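You operate a simulated robot arm through the tools that you are given. There is no shell and no other tool. Be economical: measure what you need, move in short steps, check, and stop when the job is done.

The job below is to be done with a simulated two-armed robot. You get a single attempt, and the scene is never put back.

Task
Pick up the taped carton with one hand, pass it to the other hand and put it on the top of the grey side table. Set down upright: taped carton.

The check looks at the end state, three seconds after you hand in, the way a careful person would. Anything else that was tipped, shoved, dropped, spilled or broken makes it a failure.

Robot
Two 7-joint arms with two-finger parallel grippers on one trunk, on a base that drives. Base frame: it is fixed to the floor where the robot stands at the start and does not move with it; the origin is under the middle of the robot, x ahead of it, y to its left, z up. Lengths are in cm, angles in degrees, forces in N, time in s.
The left shoulder is at the start at [5, 16.5, 85.5], the right one opposite. With the tool pointing down near the work surface each hand reaches from about 10 to 66 cm from the robot's upright axis, wherever it stands, measured 20 degrees to its own side. Places, roughly: taped carton (16x9x12 cm) [60, 10, 50]; top of the grey side table [70, -260, 90]. Payload 3.91 kg a hand.
The TCP of each hand is the grasp point between the finger pads, 3 cm short of the fingertips. In the tool frame z runs along the fingers and y along their closing line. The gripper opens to 11 cm. The fingers are 2 cm wide and 1 cm thick; the gripper's body (4.8 by 11.2 cm) begins 5.5 cm behind the TCP.
Orientation is that of the tool frame in the base frame, as [roll, pitch, yaw] about the fixed x, y, z axes, in that order (R = Rz(yaw) Ry(pitch) Rx(roll)). With the fingers straight down and closing along the base's y, the tool's x points along the base's -x, its y along +y and its z along -z.

Tools
- The arms move only by the tool send_rows. It takes "left_motion", "right_motion" or both (then of equal length, played together; a hand with none holds still); each is a list of rows, each an object (a shift or turn left out is 0, a gripper value left out holds the last) with "translation": the shift along the tool's x, y, z in units of 200 mm (1.0 is 200 mm), a list of three; "turn": the turn, a rotation vector about the tool's x, y, z in units of 120 degrees (1.0 is 120 degrees), a list of three; "jaw": the closure, from 0 (fully open) to 1 (shut). In form: [{"translation": [tx, ty, tz], "turn": [ax, ay, az], "jaw": jaw}, ...]. A call has 1 to 10 rows; each row is the pose to reach, as a shift and turn from the pose commanded when the call began, along the tool's axes at that moment. A call with a number of a shift or a turn outside -1 to 1 is refused whole. A row lasts 0.2 s, in which the tool goes at most 5 cm and 8.6 degrees; a call with a longer step from one row to the next is refused whole, and so is a gripper value outside its range. Where a pose cannot be reached the arm comes as near as it can. A force on the tool above 40 N (or 10 N above the force at the start of the call, whichever is more), or a blocked arm, ends the call early, and 0.2 s more pass. The fingers move at their own pace (about 4.5 cm/s each) and stop on an object; they squeeze with about 29 N. The grip force told is the motor's: it shows also when the fingers shut on nothing. Time passes only in rows, and 0.2 s behind the last, so rows that repeat a pose let the fingers close. The reply holds the time, the measured pose of the TCP, the force on the tool along the base axes, the opening and the grip force, in the units named above and with some noise, with the torque about the TCP (base axes, N m) and any sound that the robot's microphone picked up.
- Cameras (640 x 400 px; columns grow to the right, rows downward): "scene" is now at [11.51, 1.05, 100.92]; the picture's right is [0.19, -0.98, 0.00], its down [-0.75, -0.14, -0.65] and it looks along [0.64, 0.12, -0.76] (base axes); focal length 266 px, centre (320, 200). "left" rides on the left gripper at [7.2, -1.7, -10.3] in its tool frame; the picture's right is [0.23, 0.97, 0.00], its down [-0.76, 0.18, -0.62] and it looks along [-0.61, 0.14, 0.78] (tool axes); focal length 222 px, centre (320, 200). "right" rides on the right gripper at [7.2, 1.7, -10.3] in its tool frame; the picture's right is [-0.23, 0.97, 0.00], its down [-0.76, -0.18, -0.62] and it looks along [-0.61, -0.14, 0.78] (tool axes); focal length 222 px, centre (320, 200).
- camera(camera): a new picture of that camera. It takes no simulated time.
- raise_lower(by): slides the trunk up (or, below 0, down) by that many cm; the arms and the scene camera ride with it, the base frame stays. It gives what a move gives, with no picture.
- roll_base(legs): drives the robot by 1 to 6 legs, each [ahead, left, turn to the left] in cm, cm and degrees, along the robot's own axes; the way and the turn of a leg run together, so that a leg with both is an arc; at most 150 cm and 180 degrees a leg. The arms and the cameras ride along, it lands a little off, and it stops where it bumps. It gives what a move gives.
- pan_tilt(pan, tilt): turns the head with the scene camera to pan (to the left, within 80 degrees either way) and tilt (down, from -29 to 69), counted from straight ahead of the robot. It gives what a move gives.
- probe_pixels(camera, pixels): for up to 12 pixels [column, row] of the newest picture of that camera ("zoom" is the newest enlarged one), the place [x, y, z] in the base frame of the surface seen there, good to about 0.2 cm, but the place of the scene camera against the robot may be out by one fixed shift of up to 1.8 cm in any direction. It takes no simulated time.
- inspect(camera, box): a new picture of the part [left, top, right, bottom] of that camera's present view, enlarged. It takes no simulated time.
- finish_job(): hands the job in; it is judged then, once.

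Go step by step. Measure first, check grasps and placings, and put right what went wrong. The budget is 80 turns and 62 pictures, counting those below and the enlarged ones. Unless the task says otherwise, let go and move clear before handing in, and close with one line.

The tools are called after "Call:" by a JSON object that holds its "api" and its "payload". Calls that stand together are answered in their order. send_rows: Moves the arms, as the interface text tells. Its arguments: {"type":"object","properties":{"left_motion":{"type":"array"},"right_motion":{"type":"array"}},"required":[]} The other tools are called the same way: raise_lower (by) slides the trunk up or down; roll_base (legs) drives the base; pan_tilt (pan, tilt) turns the head that bears the scene camera; camera (camera) takes a picture; probe_pixels (camera, pixels) gives the place of the surface under pixels of a picture; inspect (camera, box) takes an enlarged picture of a part of a camera's view; finish_job () hands the job in.

At the start:

```text
clock: 0.0
left_ee_pos: [29.54, 19.28, 63.33]
left_tcp_rot: [-180.0, 0.1, -180.0]
left_force: [0.7, 0.4, -0.3]
left_torque: [-0.02, -0.01, 0.0]
left_width: 10.99
left_finger_force: 0.1
right_ee_pos: [28.36, -4.4, 62.75]
right_tcp_rot: [179.9, 0.0, 179.9]
right_force: [-1.0, 0.4, -0.5]
right_torque: [-0.03, -0.01, 0.01]
right_width: 11.01
right_finger_force: 0.1
trunk travel left (down, up): [-7.5, 42.8]
robot x, y, heading: [0.02, 0.15, -0.1]
head pan, tilt: [10.7, 49.3]
```

scene: 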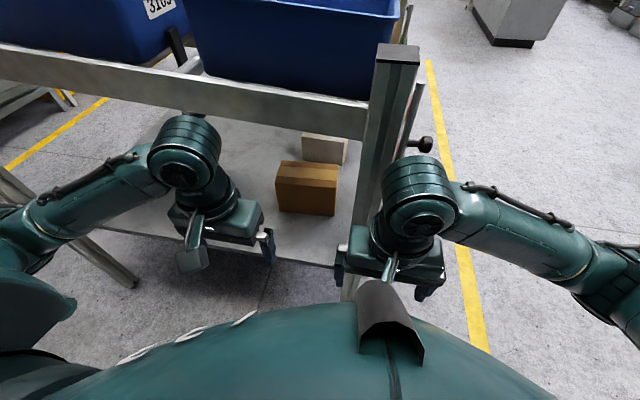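
right: 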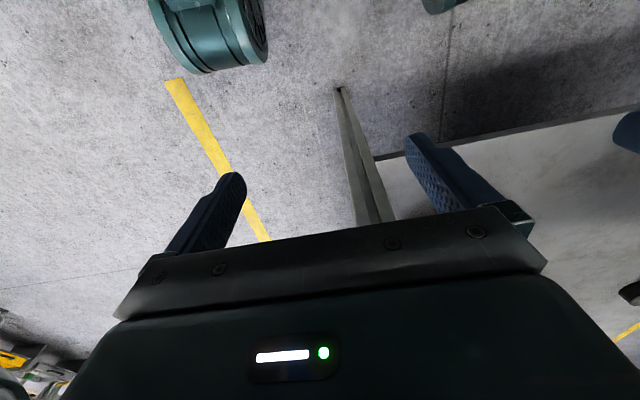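
left: 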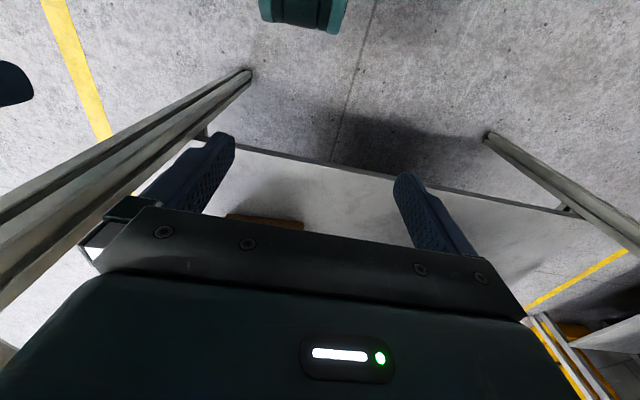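

The carton shows at about (307,188) on a lower shelf, with an upper beam in front (row ~100), a post at (380,150), and another box behind it at (325,148). I'll measure these first.

Call:
{"api": "probe_pixels", "payload": {"camera": "scene", "pixels": [[282, 164], [338, 168], [277, 209], [333, 214], [280, 180], [336, 187], [325, 150], [200, 75], [340, 125], [375, 170], [400, 55], [300, 250]]}}

Call:
{"api": "inspect", "payload": {"camera": "scene", "box": [220, 80, 460, 260]}}

```text
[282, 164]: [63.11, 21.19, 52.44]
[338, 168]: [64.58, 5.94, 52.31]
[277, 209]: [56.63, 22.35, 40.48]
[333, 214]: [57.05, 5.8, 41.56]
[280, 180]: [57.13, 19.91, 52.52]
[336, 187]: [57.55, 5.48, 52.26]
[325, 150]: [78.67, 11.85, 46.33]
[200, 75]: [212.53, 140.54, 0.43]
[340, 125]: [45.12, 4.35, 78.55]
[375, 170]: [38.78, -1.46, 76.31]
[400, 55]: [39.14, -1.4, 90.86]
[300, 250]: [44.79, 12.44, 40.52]
```

```text
2.22 times, centred on (340, 170) of scene
```

zoom: 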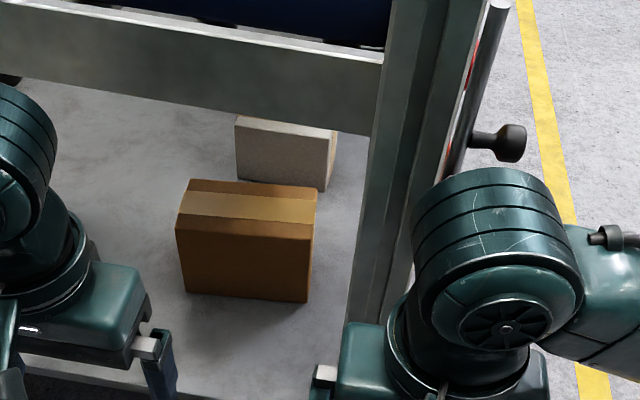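

The carton spans x≈57–66, y≈5.5–21, z≈40.5–52.5, so only its 9 cm depth (along x) can be gripped. I'll measure the beam's lower edge, the posts, the shelf edge and the wrist size to choose the approach.

Call:
{"api": "probe_pixels", "payload": {"camera": "scene", "pixels": [[340, 137], [250, 118], [100, 88], [352, 250], [362, 210], [415, 150], [185, 120], [185, 165], [235, 215], [120, 230], [320, 262], [270, 150]]}}

Call:
{"api": "pan_tilt", "payload": {"pan": 10, "tilt": 20}}

Call:
{"api": "camera", "payload": {"camera": "scene"}}

```text
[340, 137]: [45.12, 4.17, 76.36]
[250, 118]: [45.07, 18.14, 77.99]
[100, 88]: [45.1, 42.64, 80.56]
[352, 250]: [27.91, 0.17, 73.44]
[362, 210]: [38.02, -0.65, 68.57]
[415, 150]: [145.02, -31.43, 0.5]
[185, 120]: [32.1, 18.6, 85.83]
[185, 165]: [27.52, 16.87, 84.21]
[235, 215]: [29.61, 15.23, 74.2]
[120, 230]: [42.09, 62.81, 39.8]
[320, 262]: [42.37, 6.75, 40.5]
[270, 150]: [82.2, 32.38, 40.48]
```

```text
clock: 0.9
left_ee_pos: [29.52, 19.27, 63.34]
left_tcp_rot: [-180.0, 0.0, -180.0]
left_force: [0.2, 0.0, 0.2]
left_torque: [-0.01, -0.02, 0.03]
left_width: 11.0
left_finger_force: 0.0
right_ee_pos: [28.54, -4.38, 62.74]
right_tcp_rot: [180.0, 0.0, -179.9]
right_force: [-0.5, -0.2, 0.4]
right_torque: [0.02, 0.0, -0.02]
right_width: 10.98
right_finger_force: 0.0
trunk travel left (down, up): [-7.5, 42.8]
robot x, y, heading: [0.14, 0.06, -0.2]
head pan, tilt: [10.0, 20.0]
```

```text
57 pictures are left
```

scene: 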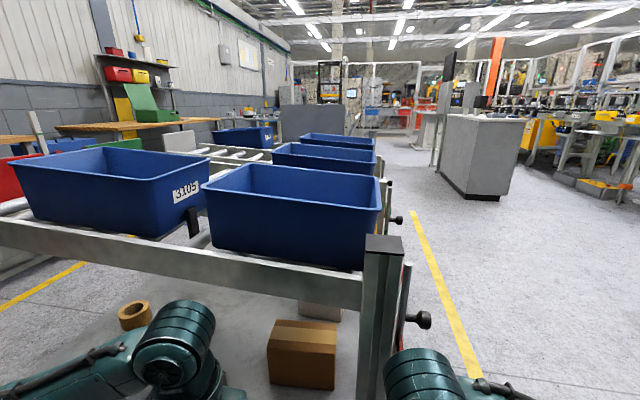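

The upper deck is a roller conveyor carrying bins; its beam bottom is at z≈76 and x≈45, and the carton sits well behind it. I plan to grip from the carton's left end with the left hand pointing along -y and closing along x. First I'll look left for posts and the tape roll.

Call:
{"api": "probe_pixels", "payload": {"camera": "scene", "pixels": [[135, 312], [130, 328], [320, 310], [385, 245], [370, 380], [405, 300], [420, 320], [485, 118], [470, 195], [440, 190], [520, 120], [180, 280]]}}

Call:
{"api": "pan_tilt", "payload": {"pan": 50, "tilt": 40}}

Call:
{"api": "camera", "payload": {"camera": "scene"}}

```text
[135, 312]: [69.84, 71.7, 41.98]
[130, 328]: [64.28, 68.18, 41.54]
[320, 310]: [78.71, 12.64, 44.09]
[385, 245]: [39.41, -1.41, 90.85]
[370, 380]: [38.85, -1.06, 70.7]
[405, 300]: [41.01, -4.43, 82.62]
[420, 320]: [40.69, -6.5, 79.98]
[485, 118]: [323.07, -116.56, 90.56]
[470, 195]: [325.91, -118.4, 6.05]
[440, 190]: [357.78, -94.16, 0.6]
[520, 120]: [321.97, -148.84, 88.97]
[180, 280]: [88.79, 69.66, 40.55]
```

```text
clock: 2.0
left_ee_pos: [29.48, 19.19, 63.34]
left_tcp_rot: [180.0, 0.0, 180.0]
left_force: [-0.6, 0.0, 0.3]
left_torque: [0.0, 0.02, 0.0]
left_width: 11.02
left_finger_force: 0.0
right_ee_pos: [28.52, -4.42, 62.58]
right_tcp_rot: [-180.0, 0.0, -180.0]
right_force: [0.5, 0.1, 0.5]
right_torque: [0.02, 0.01, 0.02]
right_width: 10.99
right_finger_force: 0.2
trunk travel left (down, up): [-7.5, 42.8]
robot x, y, heading: [-0.53, 0.09, 0.1]
head pan, tilt: [50.0, 40.0]
```

```text
56 pictures are left
```

scene: 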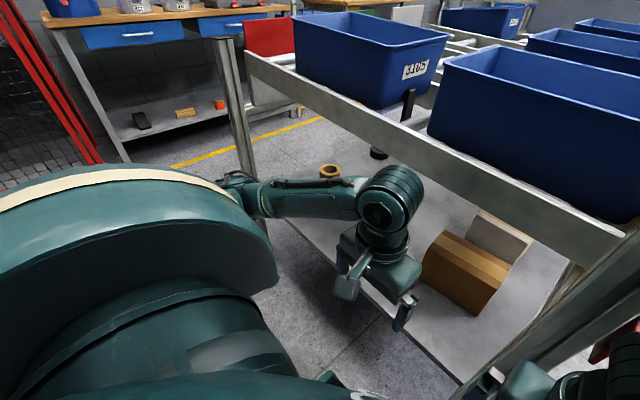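

Left post is far away (y≈85+) and the tape roll is at y≈70, so there's room on the left. I'll move the base left and slightly ahead and lower the trunk, so the arm gets in under the beam.

Call:
{"api": "roll_base", "payload": {"legs": [[0, 16, 0], [4, 0, 0]]}}

Call:
{"api": "raise_lower", "payload": {"by": -5}}

```text
clock: 4.0
left_ee_pos: [33.6, 35.09, 63.45]
left_tcp_rot: [-180.0, 0.1, 179.7]
left_force: [-0.7, -0.4, -0.3]
left_torque: [0.03, 0.01, -0.02]
left_width: 11.0
left_finger_force: 0.1
right_ee_pos: [31.77, 11.43, 62.58]
right_tcp_rot: [179.9, -0.1, -179.6]
right_force: [-0.2, 0.0, -0.1]
right_torque: [0.02, 0.01, -0.02]
right_width: 11.0
right_finger_force: 0.0
trunk travel left (down, up): [-7.5, 42.8]
robot x, y, heading: [4.08, 15.88, -0.2]
head pan, tilt: [50.0, 40.0]
stopped in leg 2: the robot was blocked; the commanded pose is now the measured one
```

```text
clock: 5.0
left_ee_pos: [33.51, 35.17, 58.42]
left_tcp_rot: [-179.9, 0.1, 179.7]
left_force: [-1.0, 0.0, -0.4]
left_torque: [-0.02, 0.0, -0.01]
left_width: 11.0
left_finger_force: 0.2
right_ee_pos: [31.71, 11.52, 57.51]
right_tcp_rot: [180.0, -0.3, -179.4]
right_force: [0.1, -0.1, 0.5]
right_torque: [-0.01, -0.04, -0.02]
right_width: 10.99
right_finger_force: 0.1
trunk travel left (down, up): [-2.5, 47.8]
robot x, y, heading: [3.98, 15.94, -0.2]
head pan, tilt: [50.0, 40.0]
```

Base is at its forward limit, which is fine. Now I'll turn the left hand to point along -y (20° down), closing along x with its camera on top, staying in front of the shelf.

Call:
{"api": "send_rows", "payload": {"left_motion": [{"turn": [0.03483, 0.03483, -0.04974]}, {"turn": [0.06966, 0.06966, -0.09948]}, {"turn": [0.10449, 0.10449, -0.14922]}, {"turn": [0.13932, 0.13932, -0.19896]}, {"turn": [0.17415, 0.17415, -0.2487]}, {"turn": [0.20898, 0.20898, -0.29844]}, {"turn": [0.24381, 0.24381, -0.34818]}, {"turn": [0.27864, 0.27864, -0.39792]}, {"turn": [0.31347, 0.31347, -0.44766]}, {"turn": [0.3483, 0.3483, -0.4974]}]}}

Call:
{"api": "send_rows", "payload": {"left_motion": [{"turn": [0.03483, 0.03483, -0.04974]}, {"turn": [0.06966, 0.06966, -0.09948]}, {"turn": [0.10449, 0.10449, -0.14922]}, {"turn": [0.10449, 0.10449, -0.14922]}]}}

Call:
{"api": "camera", "payload": {"camera": "scene"}}

Call:
{"api": "camera", "payload": {"camera": "left"}}

```text
clock: 7.2
left_ee_pos: [33.45, 35.02, 58.49]
left_tcp_rot: [-162.1, -54.1, -124.0]
left_force: [0.4, 0.1, -0.9]
left_torque: [-0.02, 0.01, 0.0]
left_width: 11.03
left_finger_force: 0.1
right_ee_pos: [31.75, 11.47, 57.56]
right_tcp_rot: [179.9, -0.1, -179.6]
right_force: [0.2, -0.2, 0.7]
right_torque: [-0.01, 0.01, 0.06]
right_width: 11.0
right_finger_force: 0.1
trunk travel left (down, up): [-2.5, 47.8]
robot x, y, heading: [4.3, 15.92, -0.2]
head pan, tilt: [50.0, 40.0]
```

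```text
clock: 8.2
left_ee_pos: [33.41, 35.07, 58.49]
left_tcp_rot: [-179.8, -70.1, -90.4]
left_force: [-0.4, -0.7, -0.3]
left_torque: [-0.03, -0.01, -0.03]
left_width: 11.0
left_finger_force: 0.0
right_ee_pos: [31.74, 11.37, 57.63]
right_tcp_rot: [179.9, -0.2, -179.5]
right_force: [0.3, 0.0, -0.9]
right_torque: [0.01, -0.03, 0.01]
right_width: 10.99
right_finger_force: 0.1
trunk travel left (down, up): [-2.5, 47.8]
robot x, y, heading: [3.3, 16.02, -0.2]
head pan, tilt: [50.0, 40.0]
```

```text
55 pictures are left
```

scene: 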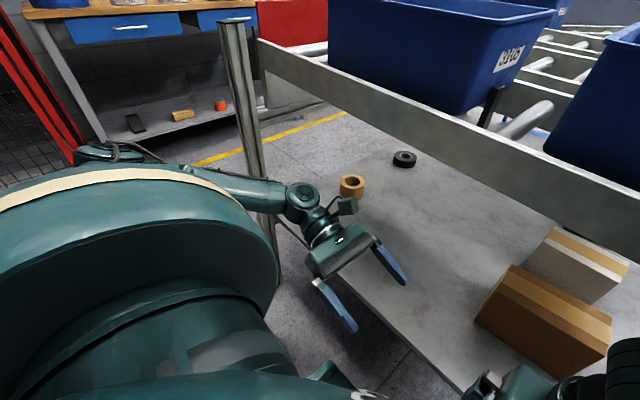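

```text
54 pictures are left
```

left: 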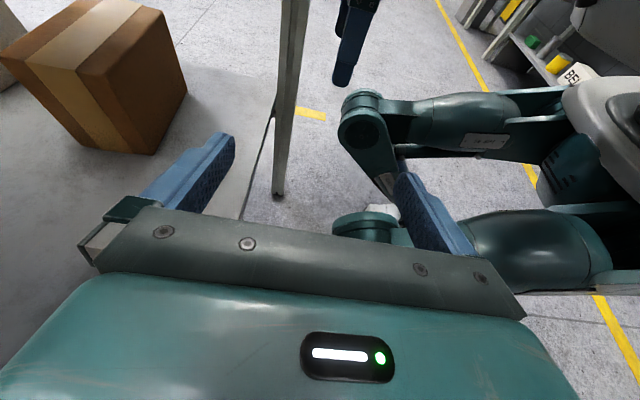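

The left hand has the right pose and its own camera sees the carton's left end (around (135,100)). I'll measure the carton from that camera.

Call:
{"api": "probe_pixels", "payload": {"camera": "left", "pixels": [[80, 76], [158, 12], [185, 92], [152, 152], [80, 143], [135, 85], [15, 50], [100, 3], [5, 80], [120, 10]]}}

```text
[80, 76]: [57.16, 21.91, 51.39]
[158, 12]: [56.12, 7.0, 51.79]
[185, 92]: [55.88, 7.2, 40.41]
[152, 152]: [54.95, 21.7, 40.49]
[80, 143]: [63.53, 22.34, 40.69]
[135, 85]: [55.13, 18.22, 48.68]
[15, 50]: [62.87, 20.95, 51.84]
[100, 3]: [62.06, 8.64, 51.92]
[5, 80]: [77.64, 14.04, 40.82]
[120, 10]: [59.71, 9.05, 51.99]
```

From the wrist camera: left end at y≈22, x 55–64, yaw ≈ +3.8°, top z≈52, bottom 40.5. I'll move the left hand in under the beam toward a pre-grasp at about (59.2, 31, 47.5), in two parts.

Call:
{"api": "send_rows", "payload": {"left_motion": [{"translation": [-0.054, -0.155, 0.045], "turn": [0.006, 0, -0.002]}, {"translation": [-0.108, -0.31, 0.09], "turn": [0.012, 0, -0.004]}, {"translation": [-0.161, -0.464, 0.136], "turn": [0.018, 0, -0.0065]}, {"translation": [-0.215, -0.619, 0.181], "turn": [0.024, 0, -0.009]}, {"translation": [-0.269, -0.774, 0.226], "turn": [0.0298, 0, -0.0108]}, {"translation": [-0.269, -0.774, 0.226], "turn": [0.0298, 0, -0.0108]}]}}

Call:
{"api": "camera", "payload": {"camera": "left"}}

Call:
{"api": "camera", "payload": {"camera": "scene"}}

```text
clock: 9.6
left_ee_pos: [48.92, 32.45, 52.21]
left_tcp_rot: [-179.9, -69.9, -86.8]
left_force: [0.7, 0.3, 0.4]
left_torque: [0.02, 0.01, -0.02]
left_width: 11.0
left_finger_force: 0.2
right_ee_pos: [31.76, 11.45, 57.73]
right_tcp_rot: [179.9, 0.0, -179.7]
right_force: [-0.8, 0.5, 0.6]
right_torque: [0.02, 0.02, 0.0]
right_width: 11.01
right_finger_force: 0.1
trunk travel left (down, up): [-2.5, 47.8]
robot x, y, heading: [3.89, 15.97, -0.2]
head pan, tilt: [50.0, 40.0]
```

```text
53 pictures are left
```

left: 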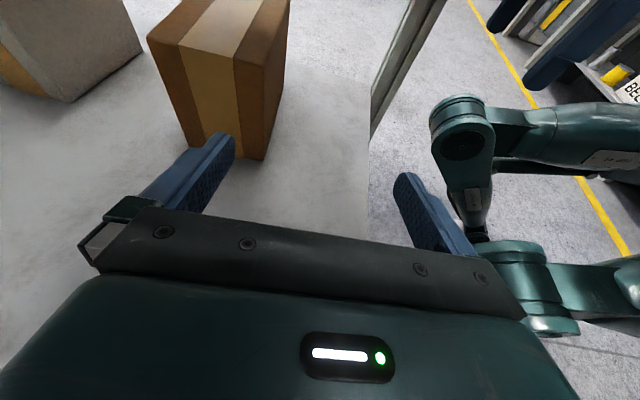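

```text
52 pictures are left
```

scene: 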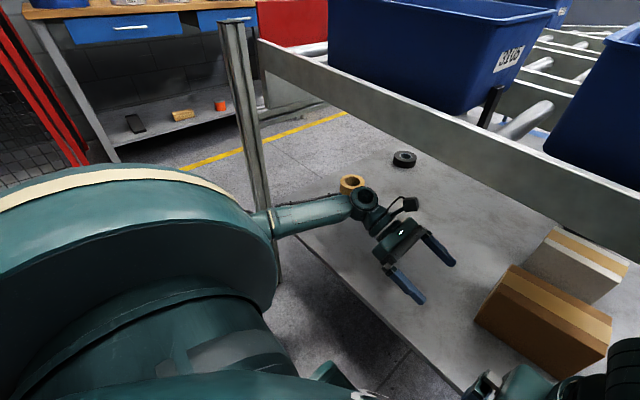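

The approach is clear. I'll remeasure the carton's left end from here: corners near (150,42), (235,58), (265,155), (185,145).

Call:
{"api": "probe_pixels", "payload": {"camera": "left", "pixels": [[152, 42], [236, 62], [262, 156], [187, 140], [212, 55], [284, 70], [286, 5], [207, 2], [190, 90]]}}

```text
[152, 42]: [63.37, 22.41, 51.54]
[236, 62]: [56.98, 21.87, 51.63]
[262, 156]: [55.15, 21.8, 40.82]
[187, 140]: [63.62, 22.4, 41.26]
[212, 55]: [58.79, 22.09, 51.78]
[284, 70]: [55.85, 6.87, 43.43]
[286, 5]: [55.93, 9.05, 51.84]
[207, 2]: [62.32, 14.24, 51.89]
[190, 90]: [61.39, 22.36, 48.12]
```

Measurements agree. Moving to the pre-grasp at (59.05, 29, 47.8) in line with the carton's left end, then checking.

Call:
{"api": "send_rows", "payload": {"left_motion": [{"translation": [-0.0458, -0.165, 0.0887]}, {"translation": [-0.0917, -0.33, 0.1773]}, {"translation": [-0.1375, -0.495, 0.266]}, {"translation": [-0.1375, -0.495, 0.266]}]}}

Call:
{"api": "camera", "payload": {"camera": "left"}}

```text
clock: 10.6
left_ee_pos: [59.08, 29.13, 47.57]
left_tcp_rot: [-179.6, -69.9, -87.0]
left_force: [0.6, -0.4, -0.1]
left_torque: [0.01, -0.02, 0.05]
left_width: 10.99
left_finger_force: 0.1
right_ee_pos: [31.82, 11.47, 57.58]
right_tcp_rot: [179.9, -0.1, -179.6]
right_force: [-0.4, -1.0, -0.2]
right_torque: [0.0, -0.01, 0.0]
right_width: 10.98
right_finger_force: 0.1
trunk travel left (down, up): [-2.5, 47.8]
robot x, y, heading: [4.18, 16.05, -0.2]
head pan, tilt: [50.0, 40.0]
```

```text
51 pictures are left
```

left: 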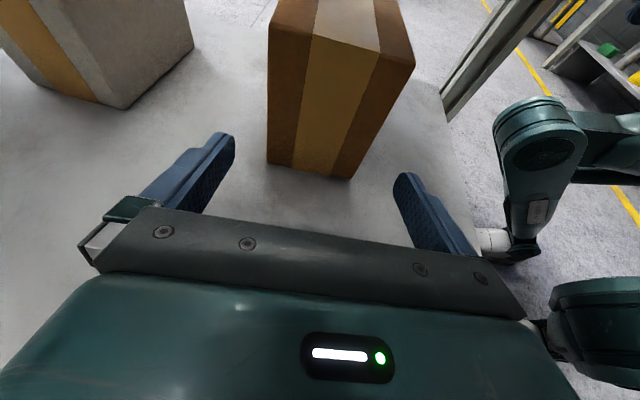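

The carton's end (columns 268–350 at its foot) is centred between the fingers (235–395). Sliding in along the carton's length with slow rows, still open.

Call:
{"api": "send_rows", "payload": {"left_motion": [{"translation": [0.0288, 0, 0.0863]}, {"translation": [0.0575, 0, 0.1727]}, {"translation": [0.0863, 0, 0.259]}, {"translation": [0.115, 0, 0.3453]}, {"translation": [0.1438, 0, 0.4317]}, {"translation": [0.1725, 0, 0.518]}, {"translation": [0.1725, 0, 0.518]}]}}

Call:
{"api": "camera", "payload": {"camera": "left"}}

```text
clock: 12.2
left_ee_pos: [59.7, 18.11, 47.33]
left_tcp_rot: [-179.8, -69.9, -86.7]
left_force: [-0.1, 0.2, 0.1]
left_torque: [0.03, -0.02, -0.03]
left_width: 11.0
left_finger_force: 0.1
right_ee_pos: [31.7, 11.55, 57.55]
right_tcp_rot: [179.9, -0.1, -179.5]
right_force: [-0.2, 0.1, 0.1]
right_torque: [0.0, -0.02, 0.0]
right_width: 11.02
right_finger_force: 0.1
trunk travel left (down, up): [-2.5, 47.8]
robot x, y, heading: [3.88, 15.89, -0.3]
head pan, tilt: [50.0, 40.0]
```

```text
50 pictures are left
```

left: 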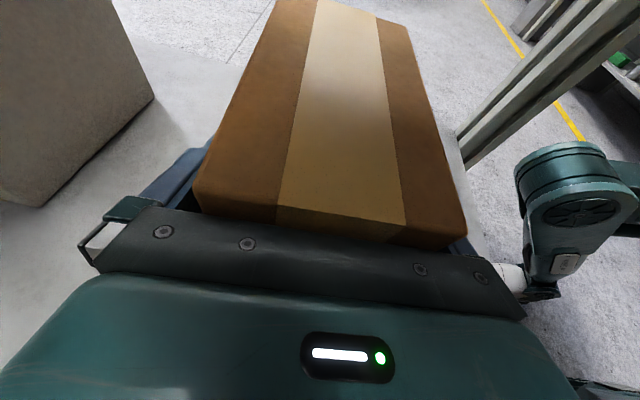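

The carton is between the fingers with no contact force. Closing now.

Call:
{"api": "send_rows", "payload": {"left_motion": [{"jaw": 1}, {"jaw": 1}, {"jaw": 1}, {"jaw": 1}, {"jaw": 1}, {"jaw": 1}]}}

```text
clock: 13.6
left_ee_pos: [59.73, 18.12, 47.39]
left_tcp_rot: [-179.7, -69.9, -86.7]
left_force: [2.3, -1.0, -0.2]
left_torque: [-0.25, -0.1, 0.14]
left_width: 9.0
left_finger_force: 28.8
right_ee_pos: [31.83, 11.46, 57.51]
right_tcp_rot: [179.8, 0.0, -179.6]
right_force: [-0.4, 0.6, 0.1]
right_torque: [0.01, -0.01, -0.01]
right_width: 11.0
right_finger_force: 0.1
trunk travel left (down, up): [-2.5, 47.8]
robot x, y, heading: [3.78, 16.06, -0.4]
head pan, tilt: [50.0, 40.0]
```

Gripped at 9.0 cm width with 28.8 N. Lifting 3 cm gently and checking weight.

Call:
{"api": "send_rows", "payload": {"left_motion": [{"translation": [0.024, 0, -0.0085]}, {"translation": [0.047, 0, -0.017]}, {"translation": [0.094, 0, -0.034]}, {"translation": [0.141, 0, -0.051]}, {"translation": [0.141, 0, -0.051]}]}}

Call:
{"api": "camera", "payload": {"camera": "left"}}

Call:
{"api": "probe_pixels", "payload": {"camera": "left", "pixels": [[280, 200], [330, 30], [400, 210], [380, 40], [230, 180], [270, 30]]}}

```text
clock: 14.8
left_ee_pos: [59.8, 18.33, 50.35]
left_tcp_rot: [-179.7, -69.9, -86.7]
left_force: [0.2, -0.6, -5.0]
left_torque: [0.2, 0.02, -0.03]
left_width: 8.98
left_finger_force: 28.6
right_ee_pos: [31.83, 11.38, 57.7]
right_tcp_rot: [179.9, -0.2, -179.4]
right_force: [-0.5, -0.1, 0.8]
right_torque: [-0.02, 0.0, -0.01]
right_width: 11.01
right_finger_force: 0.0
trunk travel left (down, up): [-2.5, 47.8]
robot x, y, heading: [3.81, 15.89, -0.4]
head pan, tilt: [50.0, 40.0]
```

```text
49 pictures are left
```

left: 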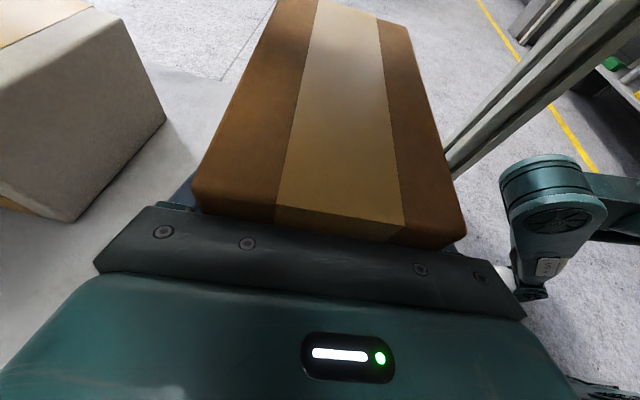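

```text
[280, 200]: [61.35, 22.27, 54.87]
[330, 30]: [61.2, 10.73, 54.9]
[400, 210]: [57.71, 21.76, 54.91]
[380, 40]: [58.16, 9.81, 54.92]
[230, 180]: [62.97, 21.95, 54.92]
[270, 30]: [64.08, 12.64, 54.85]
```

Carton is lifted level (top z≈54.9 at both ends), weight ≈5 N. I'll back the whole robot out of the rack, first shifting slightly left away from the post, so the arm pose stays fixed.

Call:
{"api": "roll_base", "payload": {"legs": [[0, 4, 0], [-45, 0, 0]]}}

Call:
{"api": "pan_tilt", "payload": {"pan": 0, "tilt": 45}}

Call:
{"api": "camera", "payload": {"camera": "scene"}}

```text
clock: 15.7
left_ee_pos: [59.72, 21.14, 49.85]
left_tcp_rot: [179.3, -69.6, -86.3]
left_force: [0.5, -0.7, -5.2]
left_torque: [0.22, 0.02, 0.03]
left_width: 8.98
left_finger_force: 29.3
right_ee_pos: [32.04, 13.51, 57.33]
right_tcp_rot: [-179.5, -0.2, 178.4]
right_force: [-0.7, 0.1, 0.5]
right_torque: [-0.02, 0.02, 0.0]
right_width: 11.01
right_finger_force: 0.1
trunk travel left (down, up): [-2.5, 47.8]
robot x, y, heading: [3.57, 19.78, -0.8]
head pan, tilt: [50.0, 40.0]
stopped in leg 1: the robot was blocked; the commanded pose is now the measured one
```

```text
clock: 16.9
left_ee_pos: [59.7, 21.15, 50.16]
left_tcp_rot: [179.9, -69.7, -86.8]
left_force: [0.3, -0.7, -4.5]
left_torque: [0.19, 0.03, -0.01]
left_width: 9.01
left_finger_force: 29.1
right_ee_pos: [31.91, 13.5, 57.38]
right_tcp_rot: [-179.4, -0.1, 178.5]
right_force: [0.1, -0.3, -0.4]
right_torque: [0.01, 0.0, -0.01]
right_width: 10.99
right_finger_force: 0.0
trunk travel left (down, up): [-2.5, 47.8]
robot x, y, heading: [3.73, 19.56, -1.0]
head pan, tilt: [0.0, 45.0]
```

```text
48 pictures are left
```

scene: 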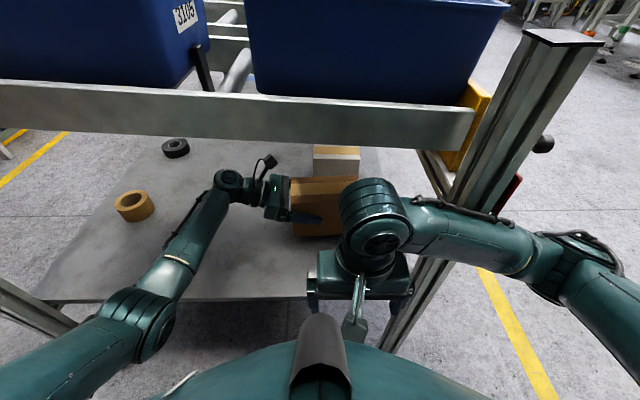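

The sideways shift stopped early (base rubbing the rack) but the carton is now clear of the post and held firmly. Backing straight out.

Call:
{"api": "roll_base", "payload": {"legs": [[-45, 0, 0]]}}

Call:
{"api": "camera", "payload": {"camera": "scene"}}

```text
clock: 19.6
left_ee_pos: [14.6, 22.18, 49.87]
left_tcp_rot: [179.5, -69.8, -86.0]
left_force: [0.9, -0.8, -4.4]
left_torque: [0.18, -0.02, -0.02]
left_width: 9.01
left_finger_force: 29.4
right_ee_pos: [-13.13, 14.34, 57.25]
right_tcp_rot: [-179.3, -0.3, 179.0]
right_force: [0.3, 0.2, 0.7]
right_torque: [0.0, -0.03, 0.0]
right_width: 11.01
right_finger_force: 0.0
trunk travel left (down, up): [-2.5, 47.8]
robot x, y, heading: [-41.42, 19.95, -0.5]
head pan, tilt: [0.0, 45.0]
```

```text
47 pictures are left
```

scene: 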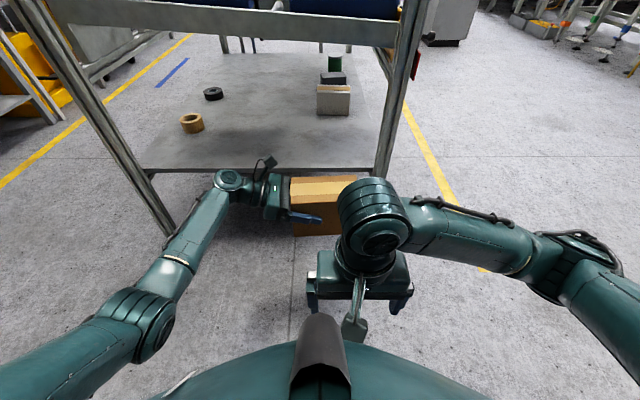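

The carton is out and free, and now I can do the handover here. The right hand will take the top of the carton's right half, pointing down and closing along x; first I raise it and turn it about 95°.

Call:
{"api": "send_rows", "payload": {"right_motion": [{"translation": [0, 0, -0.1], "turn": [0, 0, -0.066]}, {"translation": [0, 0, -0.25], "turn": [0, 0, -0.132]}, {"translation": [0, 0, -0.4], "turn": [0, 0, -0.198]}, {"translation": [0, 0, -0.55], "turn": [0, 0, -0.264]}, {"translation": [0, 0, -0.7], "turn": [0, 0, -0.33]}, {"translation": [0, 0, -0.7], "turn": [0, 0, -0.396]}, {"translation": [0, 0, -0.7], "turn": [0, 0, -0.462]}, {"translation": [0, 0, -0.7], "turn": [0, 0, -0.528]}, {"translation": [0, 0, -0.7], "turn": [0, 0, -0.594]}, {"translation": [0, 0, -0.7], "turn": [0, 0, -0.66]}]}}

Call:
{"api": "send_rows", "payload": {"right_motion": [{"turn": [0, 0, -0.066]}, {"turn": [0, 0, -0.132]}, {"turn": [0, 0, -0.132]}]}}

Call:
{"api": "camera", "payload": {"camera": "scene"}}

Call:
{"api": "camera", "payload": {"camera": "left"}}

```text
clock: 21.8
left_ee_pos: [14.53, 22.11, 49.85]
left_tcp_rot: [179.5, -69.8, -85.9]
left_force: [0.5, 1.0, -5.3]
left_torque: [0.18, -0.01, 0.0]
left_width: 8.95
left_finger_force: 29.2
right_ee_pos: [-12.99, 14.53, 71.36]
right_tcp_rot: [179.8, -0.6, -101.7]
right_force: [0.1, 0.5, -0.3]
right_torque: [0.0, 0.0, -0.03]
right_width: 11.0
right_finger_force: 0.2
trunk travel left (down, up): [-2.5, 47.8]
robot x, y, heading: [-41.52, 19.63, -0.4]
head pan, tilt: [0.0, 45.0]
```

```text
clock: 22.6
left_ee_pos: [14.45, 22.17, 49.88]
left_tcp_rot: [179.4, -69.8, -86.1]
left_force: [-0.2, 0.4, -5.2]
left_torque: [0.19, -0.02, 0.01]
left_width: 9.0
left_finger_force: 29.1
right_ee_pos: [-12.95, 14.4, 71.39]
right_tcp_rot: [179.5, -0.4, -85.9]
right_force: [0.1, 0.2, 0.3]
right_torque: [-0.02, 0.0, 0.04]
right_width: 11.0
right_finger_force: 0.0
trunk travel left (down, up): [-2.5, 47.8]
robot x, y, heading: [-41.32, 20.07, -0.3]
head pan, tilt: [0.0, 45.0]
```

```text
46 pictures are left
```

scene: 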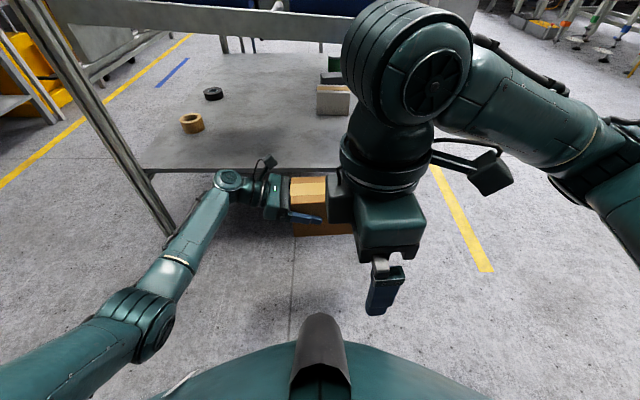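

```text
45 pictures are left
```

left: 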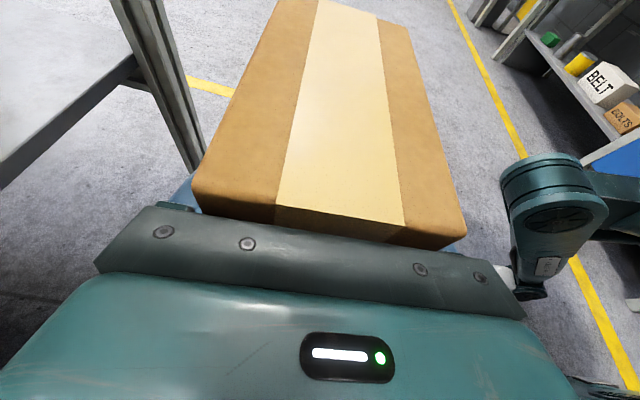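

The right hand is oriented (yaw -85.9, matching the left). I'll measure the carton's top corners from the left camera.

Call:
{"api": "probe_pixels", "payload": {"camera": "left", "pixels": [[200, 180], [460, 230], [405, 30], [300, 200], [385, 205], [320, 8], [370, 20], [430, 130], [235, 105]]}}

```text
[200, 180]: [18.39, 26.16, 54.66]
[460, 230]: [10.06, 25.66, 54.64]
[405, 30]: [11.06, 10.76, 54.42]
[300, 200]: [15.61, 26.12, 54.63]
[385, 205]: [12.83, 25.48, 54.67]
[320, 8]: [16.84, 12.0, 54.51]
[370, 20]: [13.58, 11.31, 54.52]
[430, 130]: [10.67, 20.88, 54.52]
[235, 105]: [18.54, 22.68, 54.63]
```

Carton's centre line runs from (14.2, 25.8) to (15.2, 11.6), top z 54.6. Moving the right hand over the right half at (14.95, 15), tips still above the top.

Call:
{"api": "send_rows", "payload": {"right_motion": [{"translation": [0.009, -0.175, 0]}, {"translation": [0.018, -0.35, 0]}, {"translation": [0.027, -0.525, 0]}, {"translation": [0.035, -0.7, 0]}]}}

Call:
{"api": "send_rows", "payload": {"right_motion": [{"translation": [0.009, -0.175, 0.05]}, {"translation": [0.018, -0.35, 0.1]}, {"translation": [0.027, -0.525, 0.2]}, {"translation": [0.035, -0.695, 0.35]}, {"translation": [0.035, -0.695, 0.35]}]}}

Call:
{"api": "camera", "payload": {"camera": "right"}}

Call:
{"api": "camera", "payload": {"camera": "left"}}

```text
clock: 23.6
left_ee_pos: [14.53, 22.34, 49.94]
left_tcp_rot: [179.5, -69.8, -86.0]
left_force: [-1.1, 0.9, -5.3]
left_torque: [0.22, 0.0, 0.01]
left_width: 9.0
left_finger_force: 28.7
right_ee_pos: [1.1, 14.64, 71.18]
right_tcp_rot: [179.6, -0.6, -85.9]
right_force: [-0.1, 0.0, 0.2]
right_torque: [0.02, -0.01, -0.03]
right_width: 10.97
right_finger_force: 0.1
trunk travel left (down, up): [-2.5, 47.8]
robot x, y, heading: [-41.36, 19.97, -0.5]
head pan, tilt: [0.0, 45.0]
```

```text
clock: 24.8
left_ee_pos: [14.63, 22.08, 49.84]
left_tcp_rot: [179.4, -69.8, -85.9]
left_force: [-0.5, 0.0, -4.7]
left_torque: [0.18, 0.02, -0.01]
left_width: 9.0
left_finger_force: 29.5
right_ee_pos: [14.79, 15.3, 64.21]
right_tcp_rot: [179.6, -0.5, -85.9]
right_force: [-0.2, -0.1, 0.4]
right_torque: [0.01, -0.01, 0.01]
right_width: 11.02
right_finger_force: 0.0
trunk travel left (down, up): [-2.5, 47.8]
robot x, y, heading: [-41.1, 19.62, -0.4]
head pan, tilt: [0.0, 45.0]
```

```text
44 pictures are left
```

right: 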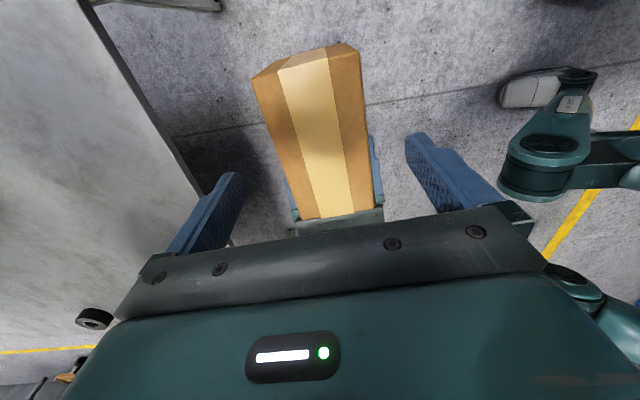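

```text
43 pictures are left
```

left: 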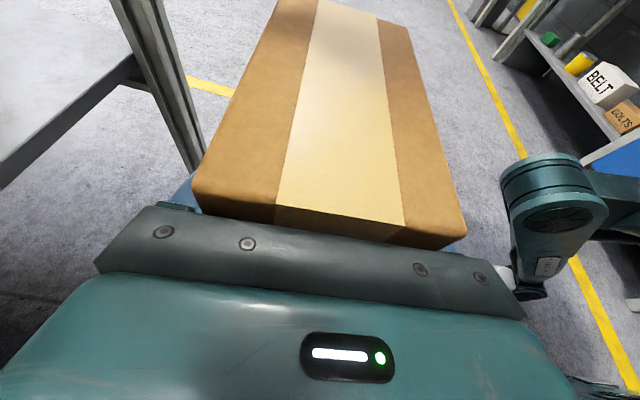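

Right hand is centred above the carton's right half. Descending 14.3 cm to straddle it.

Call:
{"api": "send_rows", "payload": {"right_motion": [{"translation": [0.015, -0.007, 0.12]}, {"translation": [0.015, -0.007, 0.24]}, {"translation": [0.015, -0.007, 0.36]}, {"translation": [0.015, -0.007, 0.46]}, {"translation": [0.015, -0.007, 0.56]}, {"translation": [0.015, -0.007, 0.64]}, {"translation": [0.015, -0.007, 0.715]}, {"translation": [0.015, -0.007, 0.715]}]}}

Call:
{"api": "camera", "payload": {"camera": "left"}}

Call:
{"api": "camera", "payload": {"camera": "right"}}

```text
clock: 26.6
left_ee_pos: [14.53, 22.14, 49.92]
left_tcp_rot: [179.3, -69.8, -85.9]
left_force: [-1.1, 0.2, -5.3]
left_torque: [0.19, 0.01, 0.02]
left_width: 8.99
left_finger_force: 28.4
right_ee_pos: [14.92, 14.53, 49.89]
right_tcp_rot: [179.6, -0.4, -86.0]
right_force: [-0.1, -0.8, 0.4]
right_torque: [-0.01, -0.03, -0.01]
right_width: 10.99
right_finger_force: 0.1
trunk travel left (down, up): [-2.5, 47.8]
robot x, y, heading: [-42.07, 19.96, -0.4]
head pan, tilt: [0.0, 45.0]
```

```text
42 pictures are left
```

left: 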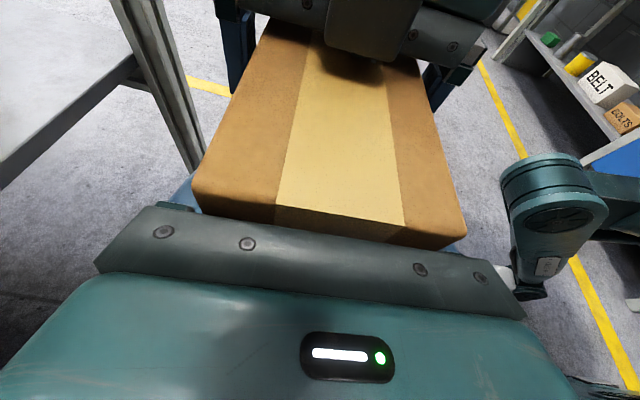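

```text
41 pictures are left
```

right: 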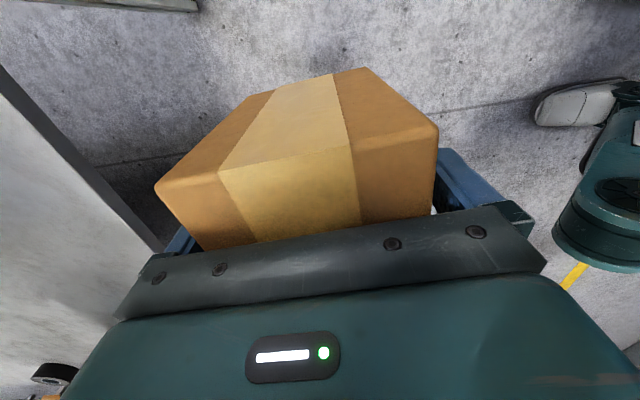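

The right fingers straddle the carton with no contact. Closing the right gripper while the left keeps holding.

Call:
{"api": "send_rows", "payload": {"right_motion": [{"jaw": 1}, {"jaw": 1}, {"jaw": 1}, {"jaw": 1}, {"jaw": 1}, {"jaw": 1}]}}

```text
clock: 28.0
left_ee_pos: [14.46, 22.07, 49.9]
left_tcp_rot: [179.4, -69.9, -86.1]
left_force: [-14.7, 1.5, 0.9]
left_torque: [-0.12, -0.22, -1.07]
left_width: 8.99
left_finger_force: 29.4
right_ee_pos: [14.98, 14.64, 49.94]
right_tcp_rot: [179.8, -0.7, -86.1]
right_force: [15.8, -1.8, -0.5]
right_torque: [-0.13, 0.2, -0.06]
right_width: 8.99
right_finger_force: 29.5
trunk travel left (down, up): [-2.5, 47.8]
robot x, y, heading: [-41.54, 20.27, -0.4]
head pan, tilt: [0.0, 45.0]
```

Both hold it; about 15 N of sideways bracing in x. I'll ease the right hand 1.5 mm toward +x to relieve it before releasing.

Call:
{"api": "send_rows", "payload": {"right_motion": [{"translation": [0, -0.004, 0]}, {"translation": [0, -0.0075, 0]}, {"translation": [0, -0.0075, 0]}]}}

```text
clock: 28.8
left_ee_pos: [14.53, 22.28, 49.86]
left_tcp_rot: [179.1, -69.8, -85.8]
left_force: [-12.1, 2.0, -0.3]
left_torque: [-0.2, 0.3, -0.95]
left_width: 9.0
left_finger_force: 29.2
right_ee_pos: [14.98, 14.65, 50.03]
right_tcp_rot: [179.7, -0.6, -86.1]
right_force: [12.4, -2.4, 1.0]
right_torque: [0.01, -0.37, 0.01]
right_width: 9.01
right_finger_force: 28.8
trunk travel left (down, up): [-2.5, 47.8]
robot x, y, heading: [-41.4, 19.87, -0.5]
head pan, tilt: [0.0, 45.0]
```

Call:
{"api": "send_rows", "payload": {"right_motion": [{"translation": [0, -0.008, 0]}, {"translation": [0, -0.016, 0]}, {"translation": [0, -0.022, 0]}, {"translation": [0, -0.022, 0]}]}}

Call:
{"api": "send_rows", "payload": {"left_motion": [{"jaw": 0.05}, {"jaw": 0}, {"jaw": 0}, {"jaw": 0}, {"jaw": 0}]}}

Call:
{"api": "camera", "payload": {"camera": "left"}}

```text
clock: 29.8
left_ee_pos: [14.83, 22.25, 49.93]
left_tcp_rot: [179.7, -69.7, -85.7]
left_force: [25.8, 0.2, -13.5]
left_torque: [-0.4, 1.35, 1.17]
left_width: 9.0
left_finger_force: 29.1
right_ee_pos: [15.33, 14.83, 49.94]
right_tcp_rot: [179.3, -0.3, -85.8]
right_force: [-26.4, -0.3, 7.5]
right_torque: [1.15, -1.28, 0.88]
right_width: 9.0
right_finger_force: 28.6
trunk travel left (down, up): [-2.5, 47.8]
robot x, y, heading: [-41.23, 19.95, -0.5]
head pan, tilt: [0.0, 45.0]
```

```text
clock: 31.0
left_ee_pos: [14.5, 22.13, 49.96]
left_tcp_rot: [179.5, -69.9, -86.1]
left_force: [-0.1, 0.6, -0.1]
left_torque: [0.01, -0.01, 0.0]
left_width: 11.01
left_finger_force: 0.1
right_ee_pos: [15.48, 14.56, 49.84]
right_tcp_rot: [179.7, -0.4, -85.9]
right_force: [-0.2, -0.6, 0.7]
right_torque: [-0.18, 0.03, -0.02]
right_width: 8.98
right_finger_force: 28.9
trunk travel left (down, up): [-2.5, 47.8]
robot x, y, heading: [-41.35, 19.96, -0.4]
head pan, tilt: [0.0, 45.0]
```

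```text
40 pictures are left
```

left: 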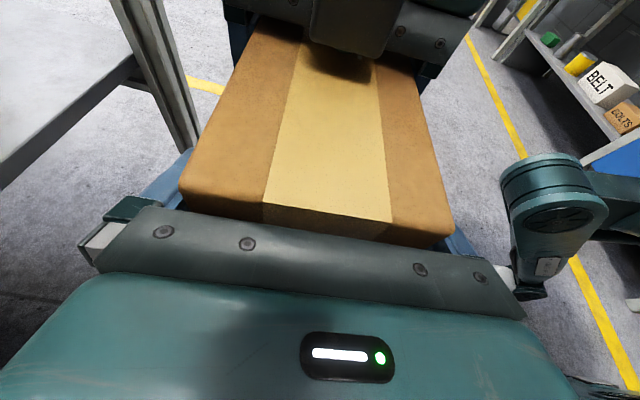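

The right hand alone holds the carton level, and it shifted ~0.8 cm toward +x relative to the left hand. I'll recentre the left fingers then back them out along the carton's axis.

Call:
{"api": "send_rows", "payload": {"left_motion": [{"translation": [0, -0.02, 0]}, {"translation": [0, -0.04, 0]}, {"translation": [-0.03, -0.04, -0.082]}, {"translation": [-0.06, -0.04, -0.165]}, {"translation": [-0.12, -0.04, -0.33]}, {"translation": [-0.18, -0.04, -0.495]}, {"translation": [-0.24, -0.04, -0.66]}, {"translation": [-0.27, -0.04, -0.74]}]}}

Call:
{"api": "camera", "payload": {"camera": "left"}}

Call:
{"api": "camera", "payload": {"camera": "scene"}}

```text
clock: 32.8
left_ee_pos: [14.39, 37.92, 50.15]
left_tcp_rot: [179.4, -69.8, -86.1]
left_force: [-0.1, 0.2, -0.6]
left_torque: [0.02, 0.01, 0.01]
left_width: 11.03
left_finger_force: 0.1
right_ee_pos: [15.52, 14.56, 49.89]
right_tcp_rot: [179.6, -0.5, -86.0]
right_force: [0.1, -0.3, -0.8]
right_torque: [-0.14, -0.01, -0.01]
right_width: 9.01
right_finger_force: 29.5
trunk travel left (down, up): [-2.5, 47.8]
robot x, y, heading: [-41.33, 19.73, -0.8]
head pan, tilt: [0.0, 45.0]
```

```text
39 pictures are left
```

left: 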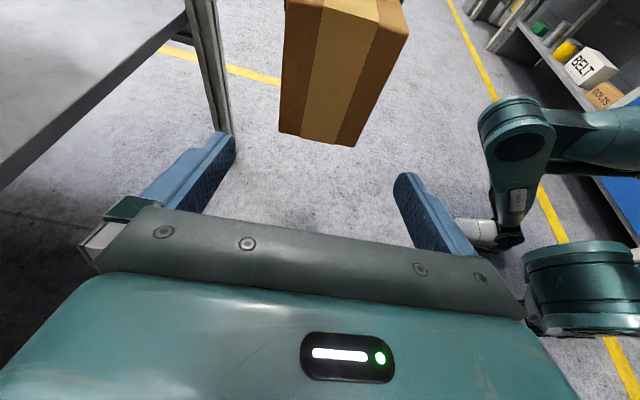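

```text
38 pictures are left
```

scene: 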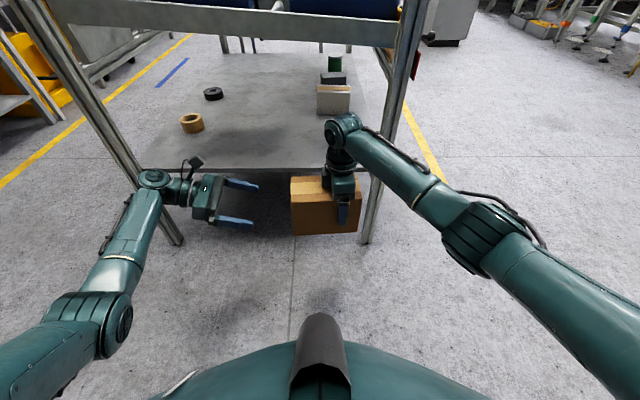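

Handover done; the right hand holds the carton alone. I'll check its levelness from the left camera, and turn the head right to find the grey side table.

Call:
{"api": "probe_pixels", "payload": {"camera": "left", "pixels": [[284, 128], [350, 143], [318, 20], [398, 40], [300, 5], [390, 8], [372, 95]]}}

Call:
{"api": "pan_tilt", "payload": {"pan": -80, "tilt": 15}}

Call:
{"api": "camera", "payload": {"camera": "scene"}}

```text
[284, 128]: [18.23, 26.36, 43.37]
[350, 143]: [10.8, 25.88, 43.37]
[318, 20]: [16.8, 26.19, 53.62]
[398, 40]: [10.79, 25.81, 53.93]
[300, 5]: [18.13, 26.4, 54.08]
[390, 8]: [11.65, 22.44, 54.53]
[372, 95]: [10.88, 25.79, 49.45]
```

```text
clock: 34.4
left_ee_pos: [14.36, 37.77, 50.25]
left_tcp_rot: [179.5, -69.7, -86.0]
left_force: [-0.1, -0.4, -0.1]
left_torque: [0.0, -0.02, 0.01]
left_width: 11.0
left_finger_force: 0.0
right_ee_pos: [15.53, 14.56, 49.92]
right_tcp_rot: [179.6, -0.5, -86.0]
right_force: [0.8, -0.3, -0.1]
right_torque: [-0.15, -0.01, -0.01]
right_width: 8.99
right_finger_force: 29.1
trunk travel left (down, up): [-2.5, 47.8]
robot x, y, heading: [-41.42, 19.98, -0.4]
head pan, tilt: [-80.0, 15.0]
```

```text
37 pictures are left
```

scene: 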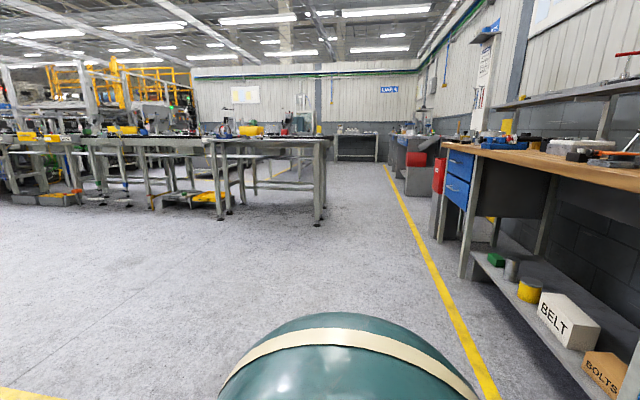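

Carton bottom is about 7.4 cm below the right TCP and level. The side table seems to be at (205–325, 140–220). I'll enlarge and probe it.

Call:
{"api": "inspect", "payload": {"camera": "scene", "box": [180, 90, 340, 240]}}

Call:
{"api": "probe_pixels", "payload": {"camera": "scene", "pixels": [[212, 140], [325, 140], [265, 139], [228, 212], [318, 222], [215, 205], [250, 130], [300, 125], [325, 185], [130, 138], [150, 205]]}}

```text
2.67 times, centred on (260, 165) of scene
```

zoom: 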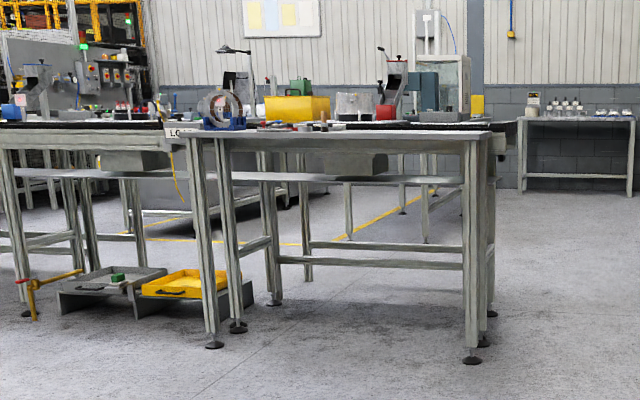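

```text
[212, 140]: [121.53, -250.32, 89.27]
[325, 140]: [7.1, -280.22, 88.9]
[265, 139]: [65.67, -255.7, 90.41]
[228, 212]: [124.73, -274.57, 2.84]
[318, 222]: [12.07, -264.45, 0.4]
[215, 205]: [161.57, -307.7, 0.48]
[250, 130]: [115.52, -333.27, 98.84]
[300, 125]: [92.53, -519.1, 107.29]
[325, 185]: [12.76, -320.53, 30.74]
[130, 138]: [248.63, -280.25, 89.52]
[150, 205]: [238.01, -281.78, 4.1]
```

Table spans about x 7–122, front edge near y≈-250, top z≈90, with some things towards its far side. First I'll tuck both arms in and raise the hand, then raise the trunk for a travel height.

Call:
{"api": "send_rows", "payload": {"left_motion": [{"translation": [0, 0.17, 0]}, {"translation": [0, 0.34, 0]}, {"translation": [0, 0.51, 0]}, {"translation": [0, 0.68, 0]}, {"translation": [0, 0.85, 0]}, {"translation": [0, 0.95, 0]}], "right_motion": [{"translation": [0, 0, -0.08]}, {"translation": [0, 0.08, -0.2]}, {"translation": [0, 0.2, -0.32]}, {"translation": [0, 0.34, -0.42]}, {"translation": [0, 0.48, -0.5]}, {"translation": [0, 0.55, -0.5]}]}}

Call:
{"api": "raise_lower", "payload": {"by": 46}}

Call:
{"api": "camera", "payload": {"camera": "scene"}}

```text
clock: 35.8
left_ee_pos: [-4.67, 36.42, 50.14]
left_tcp_rot: [179.5, -69.7, -86.0]
left_force: [0.4, 0.6, 0.0]
left_torque: [0.01, -0.01, -0.04]
left_width: 11.0
left_finger_force: 0.0
right_ee_pos: [4.58, 14.04, 60.17]
right_tcp_rot: [179.7, -0.5, -86.0]
right_force: [-0.3, -0.2, -4.6]
right_torque: [-0.17, 0.0, 0.0]
right_width: 9.01
right_finger_force: 28.7
trunk travel left (down, up): [-2.5, 47.8]
robot x, y, heading: [-41.53, 19.66, -0.6]
head pan, tilt: [-80.0, 15.0]
```

```text
refused: 46 is not a number from -40 to 40
```

```text
35 pictures are left
```

scene: 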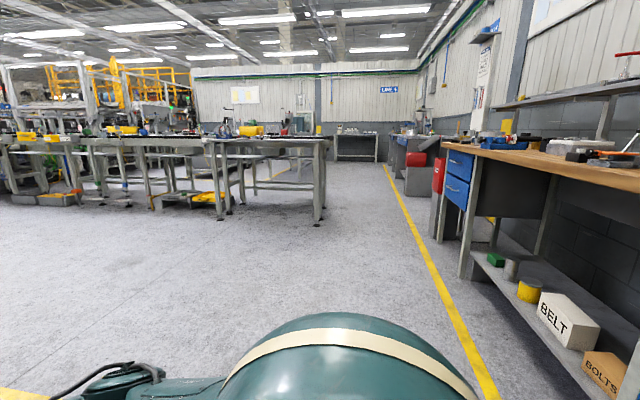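

Call:
{"api": "raise_lower", "payload": {"by": 40}}

Call:
{"api": "raise_lower", "payload": {"by": 6}}

Call:
{"api": "camera", "payload": {"camera": "right"}}

Call:
{"api": "inspect", "payload": {"camera": "scene", "box": [170, 100, 350, 260]}}

```text
clock: 39.6
left_ee_pos: [-4.6, 36.53, 90.18]
left_tcp_rot: [179.5, -69.8, -86.0]
left_force: [-0.2, -0.6, 0.5]
left_torque: [0.01, 0.0, 0.03]
left_width: 10.99
left_finger_force: 0.2
right_ee_pos: [4.66, 14.03, 99.99]
right_tcp_rot: [179.6, -0.5, -86.1]
right_force: [-0.2, -0.2, -3.9]
right_torque: [-0.21, 0.01, -0.01]
right_width: 8.99
right_finger_force: 28.8
trunk travel left (down, up): [-42.5, 7.8]
robot x, y, heading: [-41.47, 20.29, -0.5]
head pan, tilt: [-80.0, 15.0]
```

```text
clock: 40.6
left_ee_pos: [-4.66, 36.47, 96.15]
left_tcp_rot: [179.3, -69.7, -86.0]
left_force: [-0.8, 0.0, -0.9]
left_torque: [0.0, 0.01, 0.02]
left_width: 11.0
left_finger_force: 0.1
right_ee_pos: [4.66, 14.04, 106.0]
right_tcp_rot: [179.6, -0.5, -86.1]
right_force: [1.0, -0.2, -4.9]
right_torque: [-0.18, -0.03, -0.02]
right_width: 9.01
right_finger_force: 28.5
trunk travel left (down, up): [-48.5, 1.8]
robot x, y, heading: [-41.63, 19.69, -0.4]
head pan, tilt: [-80.0, 15.0]
```

```text
34 pictures are left
```

right: 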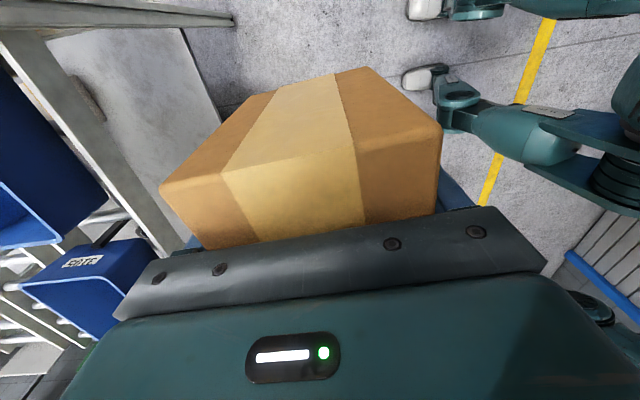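

```text
2.50 times, centred on (260, 180) of scene
```

zoom: 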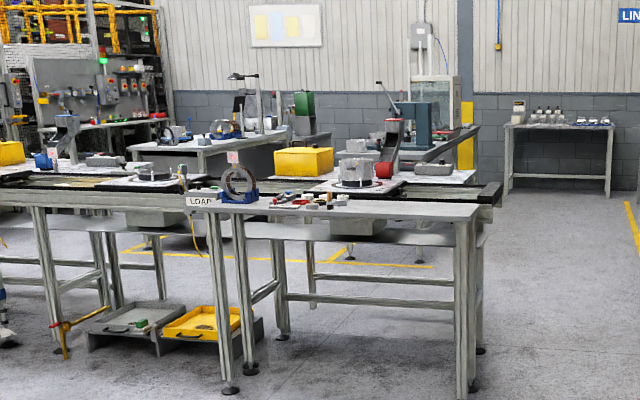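

The raised view shows the side table with a blue fixture and small tools on its left half; its right part looks clear. Probing its surface and the items.

Call:
{"api": "probe_pixels", "payload": {"camera": "zoom", "pixels": [[478, 210], [470, 204], [420, 208], [380, 206], [350, 206], [380, 200], [335, 203], [290, 204], [240, 195], [500, 190], [430, 190], [200, 207]]}}

```text
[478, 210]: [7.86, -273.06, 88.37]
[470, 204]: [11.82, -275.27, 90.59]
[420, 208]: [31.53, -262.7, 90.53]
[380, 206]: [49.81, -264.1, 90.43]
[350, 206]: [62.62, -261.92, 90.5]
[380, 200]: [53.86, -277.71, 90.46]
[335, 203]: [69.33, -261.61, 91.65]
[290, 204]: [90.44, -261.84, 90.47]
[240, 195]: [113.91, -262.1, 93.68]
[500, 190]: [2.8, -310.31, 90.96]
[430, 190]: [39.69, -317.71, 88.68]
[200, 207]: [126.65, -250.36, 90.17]
```

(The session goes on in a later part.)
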